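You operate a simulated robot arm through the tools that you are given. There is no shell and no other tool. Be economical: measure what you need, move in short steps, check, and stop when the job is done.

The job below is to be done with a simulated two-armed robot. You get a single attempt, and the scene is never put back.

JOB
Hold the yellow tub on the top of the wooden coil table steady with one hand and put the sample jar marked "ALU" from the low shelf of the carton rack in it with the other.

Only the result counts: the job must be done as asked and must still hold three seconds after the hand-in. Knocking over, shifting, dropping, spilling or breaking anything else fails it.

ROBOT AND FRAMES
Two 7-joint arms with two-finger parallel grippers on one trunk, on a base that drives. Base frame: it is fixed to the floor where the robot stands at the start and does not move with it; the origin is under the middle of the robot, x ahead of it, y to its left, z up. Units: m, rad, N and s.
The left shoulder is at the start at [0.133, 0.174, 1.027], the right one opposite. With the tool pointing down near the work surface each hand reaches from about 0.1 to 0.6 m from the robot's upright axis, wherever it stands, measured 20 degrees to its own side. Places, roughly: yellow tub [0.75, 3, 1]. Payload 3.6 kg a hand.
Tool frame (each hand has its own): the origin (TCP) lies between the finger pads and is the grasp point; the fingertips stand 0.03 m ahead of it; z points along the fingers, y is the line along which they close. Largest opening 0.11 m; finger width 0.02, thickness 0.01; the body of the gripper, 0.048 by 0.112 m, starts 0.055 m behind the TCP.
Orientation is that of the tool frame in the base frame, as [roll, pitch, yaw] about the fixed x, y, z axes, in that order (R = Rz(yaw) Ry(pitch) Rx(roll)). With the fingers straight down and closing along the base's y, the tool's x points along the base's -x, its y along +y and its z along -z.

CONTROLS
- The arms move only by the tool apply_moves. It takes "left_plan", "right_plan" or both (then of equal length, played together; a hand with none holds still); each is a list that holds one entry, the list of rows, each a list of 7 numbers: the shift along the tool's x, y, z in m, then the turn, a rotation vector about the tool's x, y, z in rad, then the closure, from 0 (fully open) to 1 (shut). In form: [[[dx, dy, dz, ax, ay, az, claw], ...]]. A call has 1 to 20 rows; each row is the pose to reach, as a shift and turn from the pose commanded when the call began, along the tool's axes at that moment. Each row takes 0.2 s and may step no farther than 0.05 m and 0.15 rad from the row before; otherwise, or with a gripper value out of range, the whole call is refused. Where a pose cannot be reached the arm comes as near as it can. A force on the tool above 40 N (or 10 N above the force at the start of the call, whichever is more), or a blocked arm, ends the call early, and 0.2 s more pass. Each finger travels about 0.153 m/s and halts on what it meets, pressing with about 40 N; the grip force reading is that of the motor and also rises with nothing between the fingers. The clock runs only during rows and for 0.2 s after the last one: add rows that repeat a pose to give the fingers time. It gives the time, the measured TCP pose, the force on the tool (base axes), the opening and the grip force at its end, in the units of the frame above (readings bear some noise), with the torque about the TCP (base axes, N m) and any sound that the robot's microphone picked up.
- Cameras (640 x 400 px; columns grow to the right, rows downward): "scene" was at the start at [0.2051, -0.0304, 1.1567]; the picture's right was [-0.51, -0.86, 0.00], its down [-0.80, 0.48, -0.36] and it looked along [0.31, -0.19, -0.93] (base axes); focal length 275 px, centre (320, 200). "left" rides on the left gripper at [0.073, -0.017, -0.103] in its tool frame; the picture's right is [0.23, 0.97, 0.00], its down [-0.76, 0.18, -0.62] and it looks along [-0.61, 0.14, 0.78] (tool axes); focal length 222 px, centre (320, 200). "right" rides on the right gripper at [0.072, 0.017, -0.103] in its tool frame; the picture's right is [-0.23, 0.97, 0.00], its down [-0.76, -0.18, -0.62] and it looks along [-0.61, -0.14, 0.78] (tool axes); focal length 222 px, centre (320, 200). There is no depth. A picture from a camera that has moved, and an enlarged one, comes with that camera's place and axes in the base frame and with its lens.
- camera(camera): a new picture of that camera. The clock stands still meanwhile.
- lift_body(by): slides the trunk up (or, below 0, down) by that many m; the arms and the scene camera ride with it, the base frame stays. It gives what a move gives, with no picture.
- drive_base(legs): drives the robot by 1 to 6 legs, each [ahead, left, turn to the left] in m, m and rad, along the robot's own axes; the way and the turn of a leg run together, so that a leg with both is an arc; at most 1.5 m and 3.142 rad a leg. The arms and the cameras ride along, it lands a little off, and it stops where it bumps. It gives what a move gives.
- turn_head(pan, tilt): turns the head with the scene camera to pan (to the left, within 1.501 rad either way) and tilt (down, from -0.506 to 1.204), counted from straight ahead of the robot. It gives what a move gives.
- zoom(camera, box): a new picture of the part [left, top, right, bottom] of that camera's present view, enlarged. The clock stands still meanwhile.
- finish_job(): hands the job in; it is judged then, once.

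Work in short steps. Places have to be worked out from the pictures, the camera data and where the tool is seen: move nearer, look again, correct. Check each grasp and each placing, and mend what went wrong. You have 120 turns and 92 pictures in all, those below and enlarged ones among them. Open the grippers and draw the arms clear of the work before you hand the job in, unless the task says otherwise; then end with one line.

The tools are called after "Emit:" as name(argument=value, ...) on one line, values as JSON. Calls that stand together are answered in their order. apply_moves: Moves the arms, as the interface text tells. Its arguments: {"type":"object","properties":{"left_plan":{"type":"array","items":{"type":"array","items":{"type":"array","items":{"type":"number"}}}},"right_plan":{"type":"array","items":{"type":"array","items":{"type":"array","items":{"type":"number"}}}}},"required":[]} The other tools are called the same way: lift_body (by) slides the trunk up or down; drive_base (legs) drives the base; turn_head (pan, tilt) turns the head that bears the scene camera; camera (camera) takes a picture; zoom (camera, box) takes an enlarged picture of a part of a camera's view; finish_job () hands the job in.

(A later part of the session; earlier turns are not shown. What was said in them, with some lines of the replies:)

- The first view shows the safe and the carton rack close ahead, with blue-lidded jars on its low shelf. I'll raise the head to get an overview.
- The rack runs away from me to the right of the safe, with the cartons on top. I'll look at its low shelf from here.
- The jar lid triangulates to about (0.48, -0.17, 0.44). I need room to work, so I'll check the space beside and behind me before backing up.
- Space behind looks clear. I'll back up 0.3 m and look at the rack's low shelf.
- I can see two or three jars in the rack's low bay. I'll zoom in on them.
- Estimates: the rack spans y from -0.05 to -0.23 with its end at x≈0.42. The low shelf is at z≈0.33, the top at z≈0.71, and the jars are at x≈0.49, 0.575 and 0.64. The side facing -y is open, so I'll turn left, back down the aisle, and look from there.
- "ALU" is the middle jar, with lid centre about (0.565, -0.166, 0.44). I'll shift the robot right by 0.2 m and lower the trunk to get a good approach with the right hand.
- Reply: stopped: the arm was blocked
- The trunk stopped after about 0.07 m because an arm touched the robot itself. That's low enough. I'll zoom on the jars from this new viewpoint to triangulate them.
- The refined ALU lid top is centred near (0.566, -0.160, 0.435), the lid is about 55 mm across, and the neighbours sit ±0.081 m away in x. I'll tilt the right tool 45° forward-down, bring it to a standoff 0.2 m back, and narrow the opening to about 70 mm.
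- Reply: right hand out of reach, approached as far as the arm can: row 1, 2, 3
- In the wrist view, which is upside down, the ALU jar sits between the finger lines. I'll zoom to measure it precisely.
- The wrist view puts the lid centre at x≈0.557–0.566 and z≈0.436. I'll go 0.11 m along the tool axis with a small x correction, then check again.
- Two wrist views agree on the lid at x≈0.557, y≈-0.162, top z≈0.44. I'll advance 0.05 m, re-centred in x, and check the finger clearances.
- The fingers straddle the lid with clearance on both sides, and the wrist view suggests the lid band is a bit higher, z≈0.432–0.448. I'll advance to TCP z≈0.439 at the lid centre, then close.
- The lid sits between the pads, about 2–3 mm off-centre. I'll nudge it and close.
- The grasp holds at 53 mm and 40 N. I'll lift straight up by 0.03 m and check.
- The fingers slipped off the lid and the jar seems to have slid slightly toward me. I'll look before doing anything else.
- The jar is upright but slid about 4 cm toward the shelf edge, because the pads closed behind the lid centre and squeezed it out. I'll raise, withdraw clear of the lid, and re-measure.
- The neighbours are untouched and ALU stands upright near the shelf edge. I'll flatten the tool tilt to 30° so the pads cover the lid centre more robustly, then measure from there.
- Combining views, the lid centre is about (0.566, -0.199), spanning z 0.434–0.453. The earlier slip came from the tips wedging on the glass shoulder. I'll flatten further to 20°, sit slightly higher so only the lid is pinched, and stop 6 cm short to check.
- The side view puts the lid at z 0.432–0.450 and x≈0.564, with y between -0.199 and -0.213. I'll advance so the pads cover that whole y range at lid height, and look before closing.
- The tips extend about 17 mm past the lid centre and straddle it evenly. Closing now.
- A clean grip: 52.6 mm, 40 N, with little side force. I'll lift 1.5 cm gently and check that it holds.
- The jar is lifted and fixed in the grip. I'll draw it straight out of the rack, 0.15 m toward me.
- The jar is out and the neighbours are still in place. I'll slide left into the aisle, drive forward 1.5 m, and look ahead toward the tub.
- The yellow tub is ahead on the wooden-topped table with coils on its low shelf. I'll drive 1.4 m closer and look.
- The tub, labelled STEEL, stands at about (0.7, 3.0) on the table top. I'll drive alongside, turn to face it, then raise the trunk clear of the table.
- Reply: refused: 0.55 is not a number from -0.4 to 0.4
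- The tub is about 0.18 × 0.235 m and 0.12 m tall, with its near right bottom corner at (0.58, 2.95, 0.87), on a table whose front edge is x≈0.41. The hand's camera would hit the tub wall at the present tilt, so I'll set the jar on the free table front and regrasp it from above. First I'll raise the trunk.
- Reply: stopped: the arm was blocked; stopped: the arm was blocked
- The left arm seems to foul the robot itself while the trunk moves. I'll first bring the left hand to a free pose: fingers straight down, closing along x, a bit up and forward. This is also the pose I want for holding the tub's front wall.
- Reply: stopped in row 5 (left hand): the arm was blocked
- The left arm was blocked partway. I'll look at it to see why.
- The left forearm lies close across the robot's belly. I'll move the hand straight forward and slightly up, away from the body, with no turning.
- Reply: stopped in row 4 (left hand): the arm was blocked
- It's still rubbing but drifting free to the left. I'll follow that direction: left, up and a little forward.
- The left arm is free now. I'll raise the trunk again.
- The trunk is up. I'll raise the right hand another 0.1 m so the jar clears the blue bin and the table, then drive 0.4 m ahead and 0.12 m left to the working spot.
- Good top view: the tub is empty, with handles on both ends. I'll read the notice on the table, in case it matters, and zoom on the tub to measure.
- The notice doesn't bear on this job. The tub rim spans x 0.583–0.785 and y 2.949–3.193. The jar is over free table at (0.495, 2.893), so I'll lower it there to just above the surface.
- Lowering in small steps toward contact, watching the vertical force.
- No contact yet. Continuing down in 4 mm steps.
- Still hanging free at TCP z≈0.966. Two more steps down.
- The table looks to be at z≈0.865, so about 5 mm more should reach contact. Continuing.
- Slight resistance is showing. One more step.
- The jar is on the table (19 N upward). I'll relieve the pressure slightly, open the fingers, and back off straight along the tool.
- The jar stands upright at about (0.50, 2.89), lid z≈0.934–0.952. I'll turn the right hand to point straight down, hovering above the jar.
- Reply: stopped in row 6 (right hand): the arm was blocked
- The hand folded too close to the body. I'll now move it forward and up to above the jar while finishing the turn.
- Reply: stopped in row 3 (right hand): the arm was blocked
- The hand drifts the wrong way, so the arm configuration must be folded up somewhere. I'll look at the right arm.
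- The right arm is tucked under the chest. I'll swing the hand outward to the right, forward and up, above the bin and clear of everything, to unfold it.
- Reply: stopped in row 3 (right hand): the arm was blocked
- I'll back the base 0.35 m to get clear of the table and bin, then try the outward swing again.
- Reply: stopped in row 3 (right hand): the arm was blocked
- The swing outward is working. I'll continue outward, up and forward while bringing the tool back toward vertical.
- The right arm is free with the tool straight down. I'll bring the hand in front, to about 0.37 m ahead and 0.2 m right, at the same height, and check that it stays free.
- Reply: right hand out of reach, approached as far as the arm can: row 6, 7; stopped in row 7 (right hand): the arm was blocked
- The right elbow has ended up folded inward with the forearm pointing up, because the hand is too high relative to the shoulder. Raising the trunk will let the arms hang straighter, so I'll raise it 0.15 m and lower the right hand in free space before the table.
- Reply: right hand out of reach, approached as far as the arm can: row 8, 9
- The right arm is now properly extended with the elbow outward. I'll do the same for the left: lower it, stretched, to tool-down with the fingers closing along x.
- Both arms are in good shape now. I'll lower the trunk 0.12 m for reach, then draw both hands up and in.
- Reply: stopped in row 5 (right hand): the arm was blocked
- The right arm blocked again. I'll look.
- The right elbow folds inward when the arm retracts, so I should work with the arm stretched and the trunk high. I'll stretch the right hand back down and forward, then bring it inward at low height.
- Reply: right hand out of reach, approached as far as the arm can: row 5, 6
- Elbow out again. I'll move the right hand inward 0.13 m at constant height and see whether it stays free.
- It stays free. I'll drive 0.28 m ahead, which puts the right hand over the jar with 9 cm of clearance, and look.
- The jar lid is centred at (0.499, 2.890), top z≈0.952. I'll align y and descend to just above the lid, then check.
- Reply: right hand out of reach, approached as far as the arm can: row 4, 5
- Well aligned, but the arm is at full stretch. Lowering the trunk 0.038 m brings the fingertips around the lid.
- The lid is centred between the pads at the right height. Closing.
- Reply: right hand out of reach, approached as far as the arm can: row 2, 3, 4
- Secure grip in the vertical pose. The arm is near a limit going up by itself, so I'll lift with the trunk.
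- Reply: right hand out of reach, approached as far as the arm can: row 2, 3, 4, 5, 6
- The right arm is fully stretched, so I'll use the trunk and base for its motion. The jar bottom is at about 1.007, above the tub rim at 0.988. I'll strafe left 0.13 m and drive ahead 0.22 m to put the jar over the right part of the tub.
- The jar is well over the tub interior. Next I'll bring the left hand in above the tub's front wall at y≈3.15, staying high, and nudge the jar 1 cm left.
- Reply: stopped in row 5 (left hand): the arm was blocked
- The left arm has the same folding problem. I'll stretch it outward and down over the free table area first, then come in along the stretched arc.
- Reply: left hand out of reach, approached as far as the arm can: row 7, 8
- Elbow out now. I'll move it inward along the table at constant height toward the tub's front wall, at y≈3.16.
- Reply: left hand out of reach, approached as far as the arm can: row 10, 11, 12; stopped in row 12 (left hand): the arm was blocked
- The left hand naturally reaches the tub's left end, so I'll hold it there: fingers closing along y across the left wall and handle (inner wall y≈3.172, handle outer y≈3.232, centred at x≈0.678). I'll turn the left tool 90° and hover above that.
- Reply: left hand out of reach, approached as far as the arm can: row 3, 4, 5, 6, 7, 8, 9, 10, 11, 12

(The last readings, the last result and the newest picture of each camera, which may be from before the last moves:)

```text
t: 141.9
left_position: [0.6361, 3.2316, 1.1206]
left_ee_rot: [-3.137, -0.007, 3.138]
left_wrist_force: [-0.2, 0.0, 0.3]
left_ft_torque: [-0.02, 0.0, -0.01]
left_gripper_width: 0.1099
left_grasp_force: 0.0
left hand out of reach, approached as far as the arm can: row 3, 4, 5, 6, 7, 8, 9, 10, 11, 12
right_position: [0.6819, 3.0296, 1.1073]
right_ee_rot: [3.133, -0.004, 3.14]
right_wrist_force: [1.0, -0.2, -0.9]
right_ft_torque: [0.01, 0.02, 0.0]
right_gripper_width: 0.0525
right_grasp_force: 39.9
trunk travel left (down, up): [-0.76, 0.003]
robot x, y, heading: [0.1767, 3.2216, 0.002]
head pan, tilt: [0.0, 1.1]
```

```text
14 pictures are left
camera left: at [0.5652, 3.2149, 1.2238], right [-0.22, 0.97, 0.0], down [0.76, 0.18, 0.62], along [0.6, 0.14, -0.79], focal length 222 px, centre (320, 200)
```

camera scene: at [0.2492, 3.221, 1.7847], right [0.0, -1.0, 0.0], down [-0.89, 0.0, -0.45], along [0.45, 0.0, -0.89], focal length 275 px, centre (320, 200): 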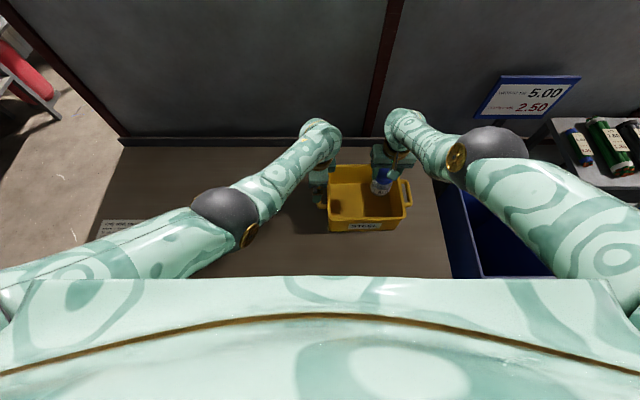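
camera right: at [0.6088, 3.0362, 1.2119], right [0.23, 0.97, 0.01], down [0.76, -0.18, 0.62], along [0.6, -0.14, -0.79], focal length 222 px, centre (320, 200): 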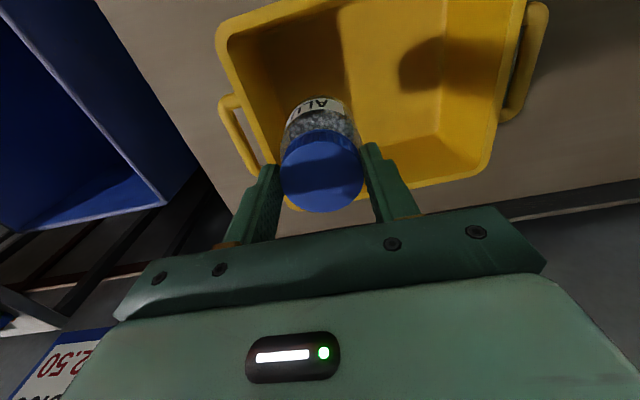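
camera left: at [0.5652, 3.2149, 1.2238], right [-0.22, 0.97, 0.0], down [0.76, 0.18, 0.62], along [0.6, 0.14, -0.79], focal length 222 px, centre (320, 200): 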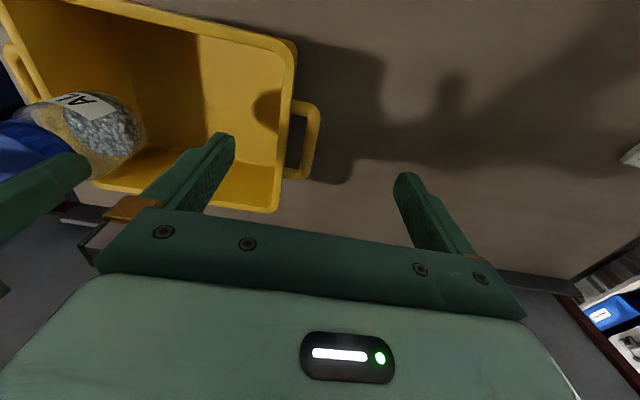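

The handle spans x 0.63–0.72, outer y≈3.235. The left hand needs to go 3 cm in -y and 2 cm ahead, which is at its limit. So I'll shift the jar hand +3 cm in y, then move the base right 3 cm and ahead 2 cm.

Emit:
apply_moves(right_plan=[[[0, 0.01, 0, 0, 0, 0, 1], [0, 0.02, 0, 0, 0, 0, 1], [0, 0.03, 0, 0, 0, 0, 1], [0, 0.03, 0, 0, 0, 0, 1]]])

Emit:
drive_base(legs=[[0.02, -0.03, 0]])

Emit:
camera(camera="left")

```text
t: 142.9
left_position: [0.6372, 3.232, 1.1205]
left_ee_rot: [-3.136, -0.004, 3.137]
left_wrist_force: [-0.3, 0.3, 0.4]
left_ft_torque: [-0.01, -0.01, 0.02]
left_gripper_width: 0.11
left_grasp_force: 0.1
right_position: [0.6812, 3.0592, 1.1085]
right_ee_rot: [3.134, -0.005, -3.141]
right_wrist_force: [-0.4, -0.1, -1.4]
right_ft_torque: [0.0, 0.02, 0.03]
right_gripper_width: 0.0525
right_grasp_force: 40.3
trunk travel left (down, up): [-0.76, 0.003]
robot x, y, heading: [0.1758, 3.2246, 0.003]
head pan, tilt: [0.0, 1.1]
```

```text
t: 143.8
left_position: [0.6529, 3.2115, 1.1193]
left_ee_rot: [-3.14, -0.008, -3.134]
left_wrist_force: [-0.3, -1.2, 0.6]
left_ft_torque: [0.03, 0.01, -0.02]
left_gripper_width: 0.1101
left_grasp_force: 0.1
right_position: [0.6973, 3.0405, 1.1068]
right_ee_rot: [3.132, -0.006, -3.132]
right_wrist_force: [-0.1, -0.8, -1.1]
right_ft_torque: [0.02, 0.01, 0.01]
right_gripper_width: 0.0526
right_grasp_force: 40.2
trunk travel left (down, up): [-0.76, 0.003]
robot x, y, heading: [0.1857, 3.1993, 0.01]
head pan, tilt: [0.0, 1.1]
stopped in leg 1: the robot was blocked; the commanded pose is now the measured one
```

```text
13 pictures are left
camera left: at [0.581, 3.1935, 1.2229], right [-0.23, 0.97, 0.0], down [0.76, 0.18, 0.62], along [0.6, 0.14, -0.79], focal length 222 px, centre (320, 200)
```

left: 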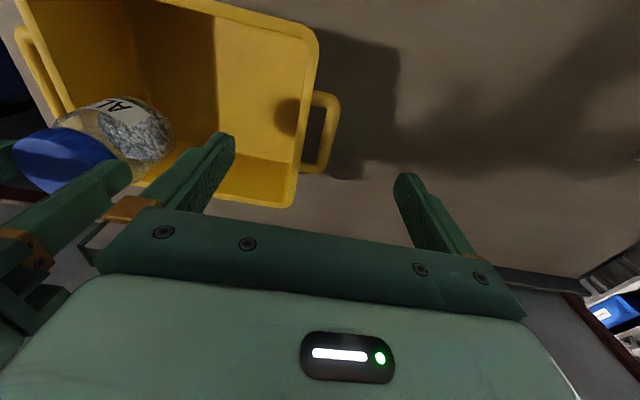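

The base nudged against something, so I won't push further. The left hand (0.653, 3.2115) is centred over wall and handle within a few mm. I'll lower the left hand 2 cm by arm, then the trunk 8 cm, and check.

Emit:
apply_moves(left_plan=[[[0, -0.001, 0.01, 0, 0, 0, 0], [0, -0.002, 0.02, 0, 0, 0, 0], [0, -0.002, 0.02, 0, 0, 0, 0]]])

Emit:
lift_body(by=-0.08)

Emit:
camera(camera="left")

Emit:
camera(camera="right")

```text
t: 144.6
left_position: [0.6469, 3.2182, 1.1131]
left_ee_rot: [-3.139, -0.005, -3.136]
left_wrist_force: [0.2, -0.3, 0.1]
left_ft_torque: [0.01, -0.01, -0.04]
left_gripper_width: 0.1102
left_grasp_force: 0.1
left hand out of reach, approached as far as the arm can: row 1, 2, 3
right_position: [0.6952, 3.0396, 1.1089]
right_ee_rot: [3.136, -0.005, -3.131]
right_wrist_force: [-0.5, 0.3, -1.3]
right_ft_torque: [0.02, 0.01, 0.01]
right_gripper_width: 0.0526
right_grasp_force: 40.0
trunk travel left (down, up): [-0.76, 0.003]
robot x, y, heading: [0.1869, 3.1976, 0.012]
head pan, tilt: [0.0, 1.1]
```

```text
t: 145.8
left_position: [0.6477, 3.2191, 1.0349]
left_ee_rot: [-3.136, -0.002, -3.137]
left_wrist_force: [-0.2, 0.3, -0.3]
left_ft_torque: [-0.01, -0.01, -0.03]
left_gripper_width: 0.11
left_grasp_force: 0.1
right_position: [0.6953, 3.0413, 1.0286]
right_ee_rot: [3.133, -0.005, -3.13]
right_wrist_force: [0.6, 1.2, -1.3]
right_ft_torque: [-0.05, -0.01, 0.01]
right_gripper_width: 0.0526
right_grasp_force: 40.1
trunk travel left (down, up): [-0.68, 0.083]
robot x, y, heading: [0.1897, 3.2008, 0.011]
head pan, tilt: [0.0, 1.1]
```

```text
12 pictures are left
camera left: at [0.576, 3.2015, 1.1374], right [-0.23, 0.97, 0.0], down [0.76, 0.18, 0.62], along [0.6, 0.14, -0.79], focal length 222 px, centre (320, 200)
```

left: 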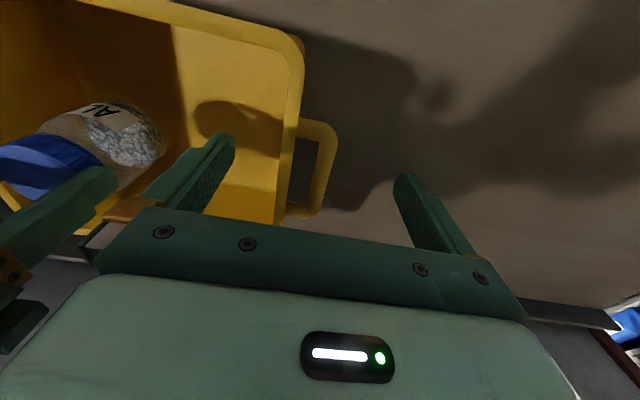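

```text
11 pictures are left
camera right: at [0.6227, 3.0553, 1.1329], right [0.22, 0.98, 0.01], down [0.77, -0.17, 0.62], along [0.6, -0.13, -0.79], focal length 222 px, centre (320, 200)
```

right: 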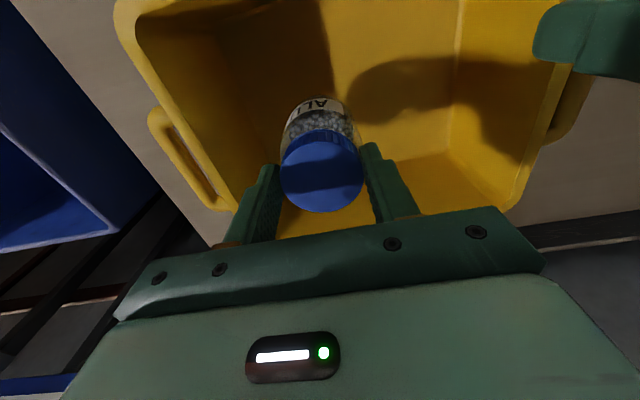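

The fingers straddle the left wall and handle, about 8 mm off-centre. I'll shift the left hand tangentially -9 mm in y, then lower the trunk another 0.045 m.

Emit:
apply_moves(left_plan=[[[0.002, -0.0045, 0, 0, 0, 0, 0], [0.0043, -0.009, 0, 0, 0, 0, 0], [0.0043, -0.009, 0, 0, 0, 0, 0]]])

Emit:
lift_body(by=-0.045)

Emit:
camera(camera="left")

```text
t: 146.6
left_position: [0.6427, 3.2101, 1.0337]
left_ee_rot: [-3.137, -0.005, -3.136]
left_wrist_force: [0.9, 0.5, -0.5]
left_ft_torque: [0.0, 0.03, -0.03]
left_gripper_width: 0.1103
left_grasp_force: 0.1
right_position: [0.6949, 3.0418, 1.0283]
right_ee_rot: [3.134, -0.005, -3.132]
right_wrist_force: [0.8, -0.1, -0.8]
right_ft_torque: [0.01, 0.01, 0.0]
right_gripper_width: 0.0524
right_grasp_force: 40.2
trunk travel left (down, up): [-0.68, 0.083]
robot x, y, heading: [0.1898, 3.1994, 0.011]
head pan, tilt: [0.0, 1.1]
```

```text
t: 147.5
left_position: [0.6437, 3.2103, 0.9893]
left_ee_rot: [-3.136, -0.006, -3.135]
left_wrist_force: [-0.1, 0.4, -0.4]
left_ft_torque: [-0.03, -0.02, 0.03]
left_gripper_width: 0.1099
left_grasp_force: 0.0
right_position: [0.6949, 3.0418, 0.9842]
right_ee_rot: [3.135, -0.004, -3.131]
right_wrist_force: [-0.5, -0.6, -1.4]
right_ft_torque: [0.03, 0.0, -0.03]
right_gripper_width: 0.0525
right_grasp_force: 40.5
trunk travel left (down, up): [-0.635, 0.128]
robot x, y, heading: [0.1903, 3.1991, 0.006]
head pan, tilt: [0.0, 1.1]
```

```text
10 pictures are left
camera left: at [0.5717, 3.1924, 1.0924], right [-0.23, 0.97, 0.0], down [0.76, 0.18, 0.62], along [0.6, 0.14, -0.79], focal length 222 px, centre (320, 200)
```

left: 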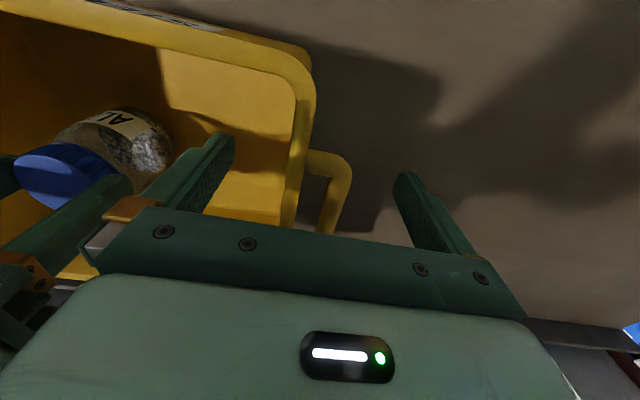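

Both fingers straddle wall and handle evenly, and the jar is about 1.5 cm above the tub floor. I'll lower the trunk 1 cm more, then close the left hand to hold the tub.

Emit:
lift_body(by=-0.01)

Emit:
apply_moves(left_plan=[[[0, 0, 0, 0, 0, 0, 0.15], [0, 0, 0, 0, 0, 0, 0.25], [0, 0, 0, 0, 0, 0, 0.35], [0, 0, 0, 0, 0, 0, 0.45], [0, 0, 0, 0, 0, 0, 0.55], [0, 0, 0, 0, 0, 0, 0.65], [0, 0, 0, 0, 0, 0, 0.75], [0, 0, 0, 0, 0, 0, 0.75]]])

Emit:
camera(camera="left")

```text
t: 148.1
left_position: [0.6444, 3.2098, 0.9784]
left_ee_rot: [-3.135, -0.005, -3.136]
left_wrist_force: [-0.3, 0.4, 0.2]
left_ft_torque: [0.0, 0.02, -0.01]
left_gripper_width: 0.1097
left_grasp_force: 0.0
right_position: [0.6961, 3.0414, 0.9737]
right_ee_rot: [3.134, -0.004, -3.133]
right_wrist_force: [-0.4, 0.3, -1.0]
right_ft_torque: [0.0, 0.02, -0.01]
right_gripper_width: 0.0524
right_grasp_force: 40.2
trunk travel left (down, up): [-0.625, 0.138]
robot x, y, heading: [0.1886, 3.2004, 0.01]
head pan, tilt: [0.0, 1.1]
```

```text
t: 149.9
left_position: [0.6432, 3.2102, 0.9789]
left_ee_rot: [-3.137, -0.006, -3.137]
left_wrist_force: [0.5, 2.3, -0.5]
left_ft_torque: [0.68, -0.24, 0.2]
left_gripper_width: 0.0458
left_grasp_force: 39.8
right_position: [0.6949, 3.0418, 0.9734]
right_ee_rot: [3.134, -0.005, -3.133]
right_wrist_force: [-0.4, 1.0, -0.9]
right_ft_torque: [-0.01, 0.0, 0.01]
right_gripper_width: 0.0525
right_grasp_force: 39.7
trunk travel left (down, up): [-0.625, 0.138]
robot x, y, heading: [0.1863, 3.199, 0.011]
head pan, tilt: [0.0, 1.1]
```

```text
9 pictures are left
camera left: at [0.5721, 3.1927, 1.082], right [-0.23, 0.97, 0.0], down [0.76, 0.18, 0.62], along [0.6, 0.14, -0.79], focal length 222 px, centre (320, 200)
```

left: 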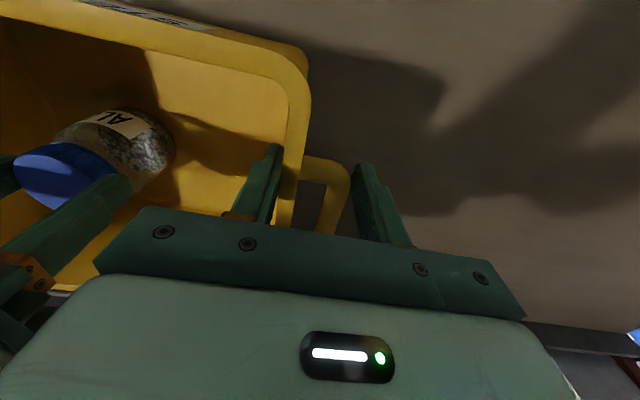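

The tub is firmly held (46 mm, 40 N) and hasn't shifted. I'll try to lower the jar the last few mm with the right arm.

Emit:
apply_moves(right_plan=[[[0.001, 0, 0.002, 0, 0, 0, 1], [0.002, 0, 0.005, 0, 0, 0, 1], [0.003, 0, 0.007, 0, 0, 0, 1], [0.003, 0, 0.007, 0, 0, 0, 1]]])

```text
t: 150.9
left_position: [0.6418, 3.2096, 0.9781]
left_ee_rot: [-3.135, -0.006, -3.133]
left_wrist_force: [3.7, -1.9, -8.5]
left_ft_torque: [0.47, -0.55, 1.22]
left_gripper_width: 0.0458
left_grasp_force: 39.8
right_position: [0.6941, 3.0421, 0.9694]
right_ee_rot: [3.134, 0.002, -3.133]
right_wrist_force: [1.0, 0.4, 27.9]
right_ft_torque: [-0.14, -0.29, -0.11]
right_gripper_width: 0.0527
right_grasp_force: 40.1
trunk travel left (down, up): [-0.625, 0.138]
robot x, y, heading: [0.192, 3.1948, 0.009]
head pan, tilt: [0.0, 1.1]
```

The jar is pressing on the tub floor (28 N). I'll relieve it by 3 mm, open the right hand, and raise it clear of the lid, using the trunk afterward if needed.

Emit:
apply_moves(right_plan=[[[-0.001, 0, -0.004, 0, 0, 0, 1], [-0.001, 0, -0.004, 0, 0, 0, 1], [-0.001, 0, -0.004, 0, 0, 0, 0.46], [-0.001, 0, -0.004, 0, 0, 0, 0.4], [-0.001, 0, -0.004, 0, 0, 0, 0.35], [-0.001, 0, -0.004, 0, 0, 0, 0.35]]])

Emit:
camera(camera="right")

```text
t: 152.3
left_position: [0.6441, 3.2105, 0.978]
left_ee_rot: [-3.139, -0.006, -3.137]
left_wrist_force: [0.3, 0.5, 0.7]
left_ft_torque: [0.72, -0.27, 0.16]
left_gripper_width: 0.0458
left_grasp_force: 40.3
right_position: [0.6937, 3.0419, 0.9711]
right_ee_rot: [3.134, -0.004, -3.131]
right_wrist_force: [-0.5, -0.1, -0.2]
right_ft_torque: [-0.01, 0.01, 0.01]
right_gripper_width: 0.0715
right_grasp_force: 0.0
trunk travel left (down, up): [-0.625, 0.138]
robot x, y, heading: [0.1859, 3.1981, 0.013]
head pan, tilt: [0.0, 1.1]
```

```text
8 pictures are left
camera right: at [0.6204, 3.0556, 1.0748], right [0.22, 0.98, 0.01], down [0.77, -0.17, 0.62], along [0.6, -0.13, -0.79], focal length 222 px, centre (320, 200)
```

right: 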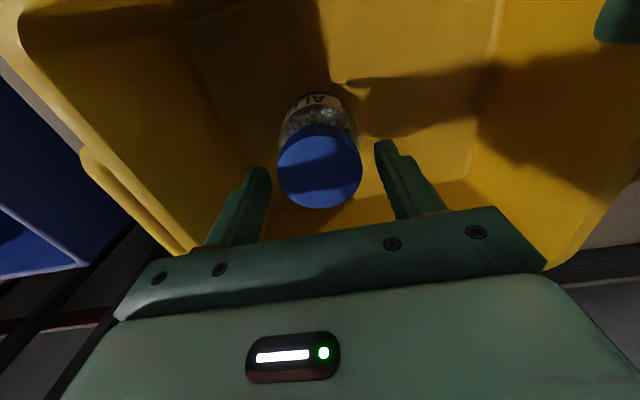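

The jar stands upright and free between the open fingers. I'll open the left hand, then raise the trunk to lift both hands straight out.

Emit:
apply_moves(left_plan=[[[0, 0, 0, 0, 0, 0, 0.45], [0, 0, 0, 0, 0, 0, 0.3], [0, 0, 0, 0, 0, 0, 0.1], [0, 0, 0, 0, 0, 0, 0], [0, 0, 0, 0, 0, 0, 0]]])

Emit:
lift_body(by=0.13)

Emit:
camera(camera="scene")

```text
t: 153.5
left_position: [0.6438, 3.2088, 0.979]
left_ee_rot: [-3.138, -0.005, -3.137]
left_wrist_force: [0.4, 0.9, 0.3]
left_ft_torque: [0.01, 0.02, -0.03]
left_gripper_width: 0.1099
left_grasp_force: 0.0
right_position: [0.6937, 3.0405, 0.9711]
right_ee_rot: [3.133, -0.006, -3.129]
right_wrist_force: [-0.2, 0.1, 1.0]
right_ft_torque: [0.0, 0.01, 0.03]
right_gripper_width: 0.0715
right_grasp_force: 0.0
trunk travel left (down, up): [-0.625, 0.138]
robot x, y, heading: [0.1875, 3.1978, 0.008]
head pan, tilt: [0.0, 1.1]
```

```text
t: 155.0
left_position: [0.6435, 3.2105, 1.1087]
left_ee_rot: [-3.139, -0.007, -3.136]
left_wrist_force: [0.1, 0.0, 0.5]
left_ft_torque: [0.01, 0.0, 0.0]
left_gripper_width: 0.1101
left_grasp_force: 0.1
right_position: [0.6942, 3.0422, 1.1012]
right_ee_rot: [3.135, -0.006, -3.131]
right_wrist_force: [0.3, 0.3, 0.1]
right_ft_torque: [0.03, -0.02, -0.02]
right_gripper_width: 0.0717
right_grasp_force: 0.0
trunk travel left (down, up): [-0.755, 0.008]
robot x, y, heading: [0.1865, 3.1993, 0.011]
head pan, tilt: [0.0, 1.1]
```

```text
7 pictures are left
camera scene: at [0.2622, 3.1979, 1.7797], right [0.01, -1.0, 0.0], down [-0.89, -0.01, -0.45], along [0.45, 0.0, -0.89], focal length 275 px, centre (320, 200)
```

scene: 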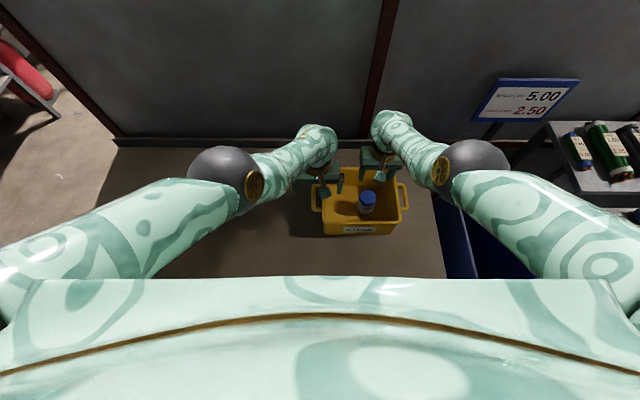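

The jar is upright inside the tub, and both hands are above the rim. I'll drive straight back 0.45 m to draw both arms clear, then verify.

Emit:
drive_base(legs=[[-0.45, 0, 0]])

Emit:
turn_head(pan=-0.1, tilt=0.85)

Emit:
camera(camera="scene")

```text
t: 157.8
left_position: [0.1927, 3.2049, 1.1082]
left_ee_rot: [-3.139, -0.006, -3.138]
left_wrist_force: [-0.7, 0.6, 0.2]
left_ft_torque: [-0.01, 0.0, 0.01]
left_gripper_width: 0.11
left_grasp_force: 0.0
right_position: [0.2426, 3.0357, 1.1013]
right_ee_rot: [3.135, -0.005, -3.136]
right_wrist_force: [-0.3, 0.0, 0.2]
right_ft_torque: [-0.02, -0.01, 0.0]
right_gripper_width: 0.0718
right_grasp_force: 0.0
trunk travel left (down, up): [-0.755, 0.008]
robot x, y, heading: [-0.2592, 3.1949, 0.011]
head pan, tilt: [0.0, 1.1]
```

```text
t: 158.5
left_position: [0.1913, 3.2066, 1.109]
left_ee_rot: [-3.139, -0.004, -3.138]
left_wrist_force: [1.0, -0.9, 0.5]
left_ft_torque: [-0.02, 0.02, -0.02]
left_gripper_width: 0.1099
left_grasp_force: 0.1
right_position: [0.2417, 3.0358, 1.1009]
right_ee_rot: [3.134, -0.004, -3.134]
right_wrist_force: [-0.9, -0.2, 0.4]
right_ft_torque: [0.0, 0.01, -0.01]
right_gripper_width: 0.0714
right_grasp_force: 0.0
trunk travel left (down, up): [-0.755, 0.008]
robot x, y, heading: [-0.2636, 3.1926, 0.005]
head pan, tilt: [-0.099, 0.85]
```

```text
6 pictures are left
camera scene: at [-0.1752, 3.1858, 1.7975], right [-0.09, -1.0, 0.0], down [-0.75, 0.07, -0.66], along [0.66, -0.06, -0.75], focal length 275 px, centre (320, 200)
```

scene: 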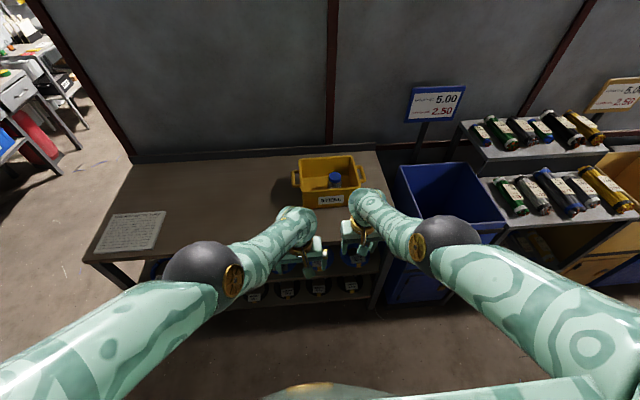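

The jar is standing in the tub, everything else is in place, and both open hands are clear. I'll hand the job in.

Emit:
finish_job()

```text
The job is handed in.
```

The "ALU" jar is standing upright in the yellow tub on the coil table. The left hand held the tub while the right hand set the jar down, and both hands are now open and clear of the work. My first grasp slipped and slid the jar about 4 cm on its shelf; the final pictures show nothing else moved.
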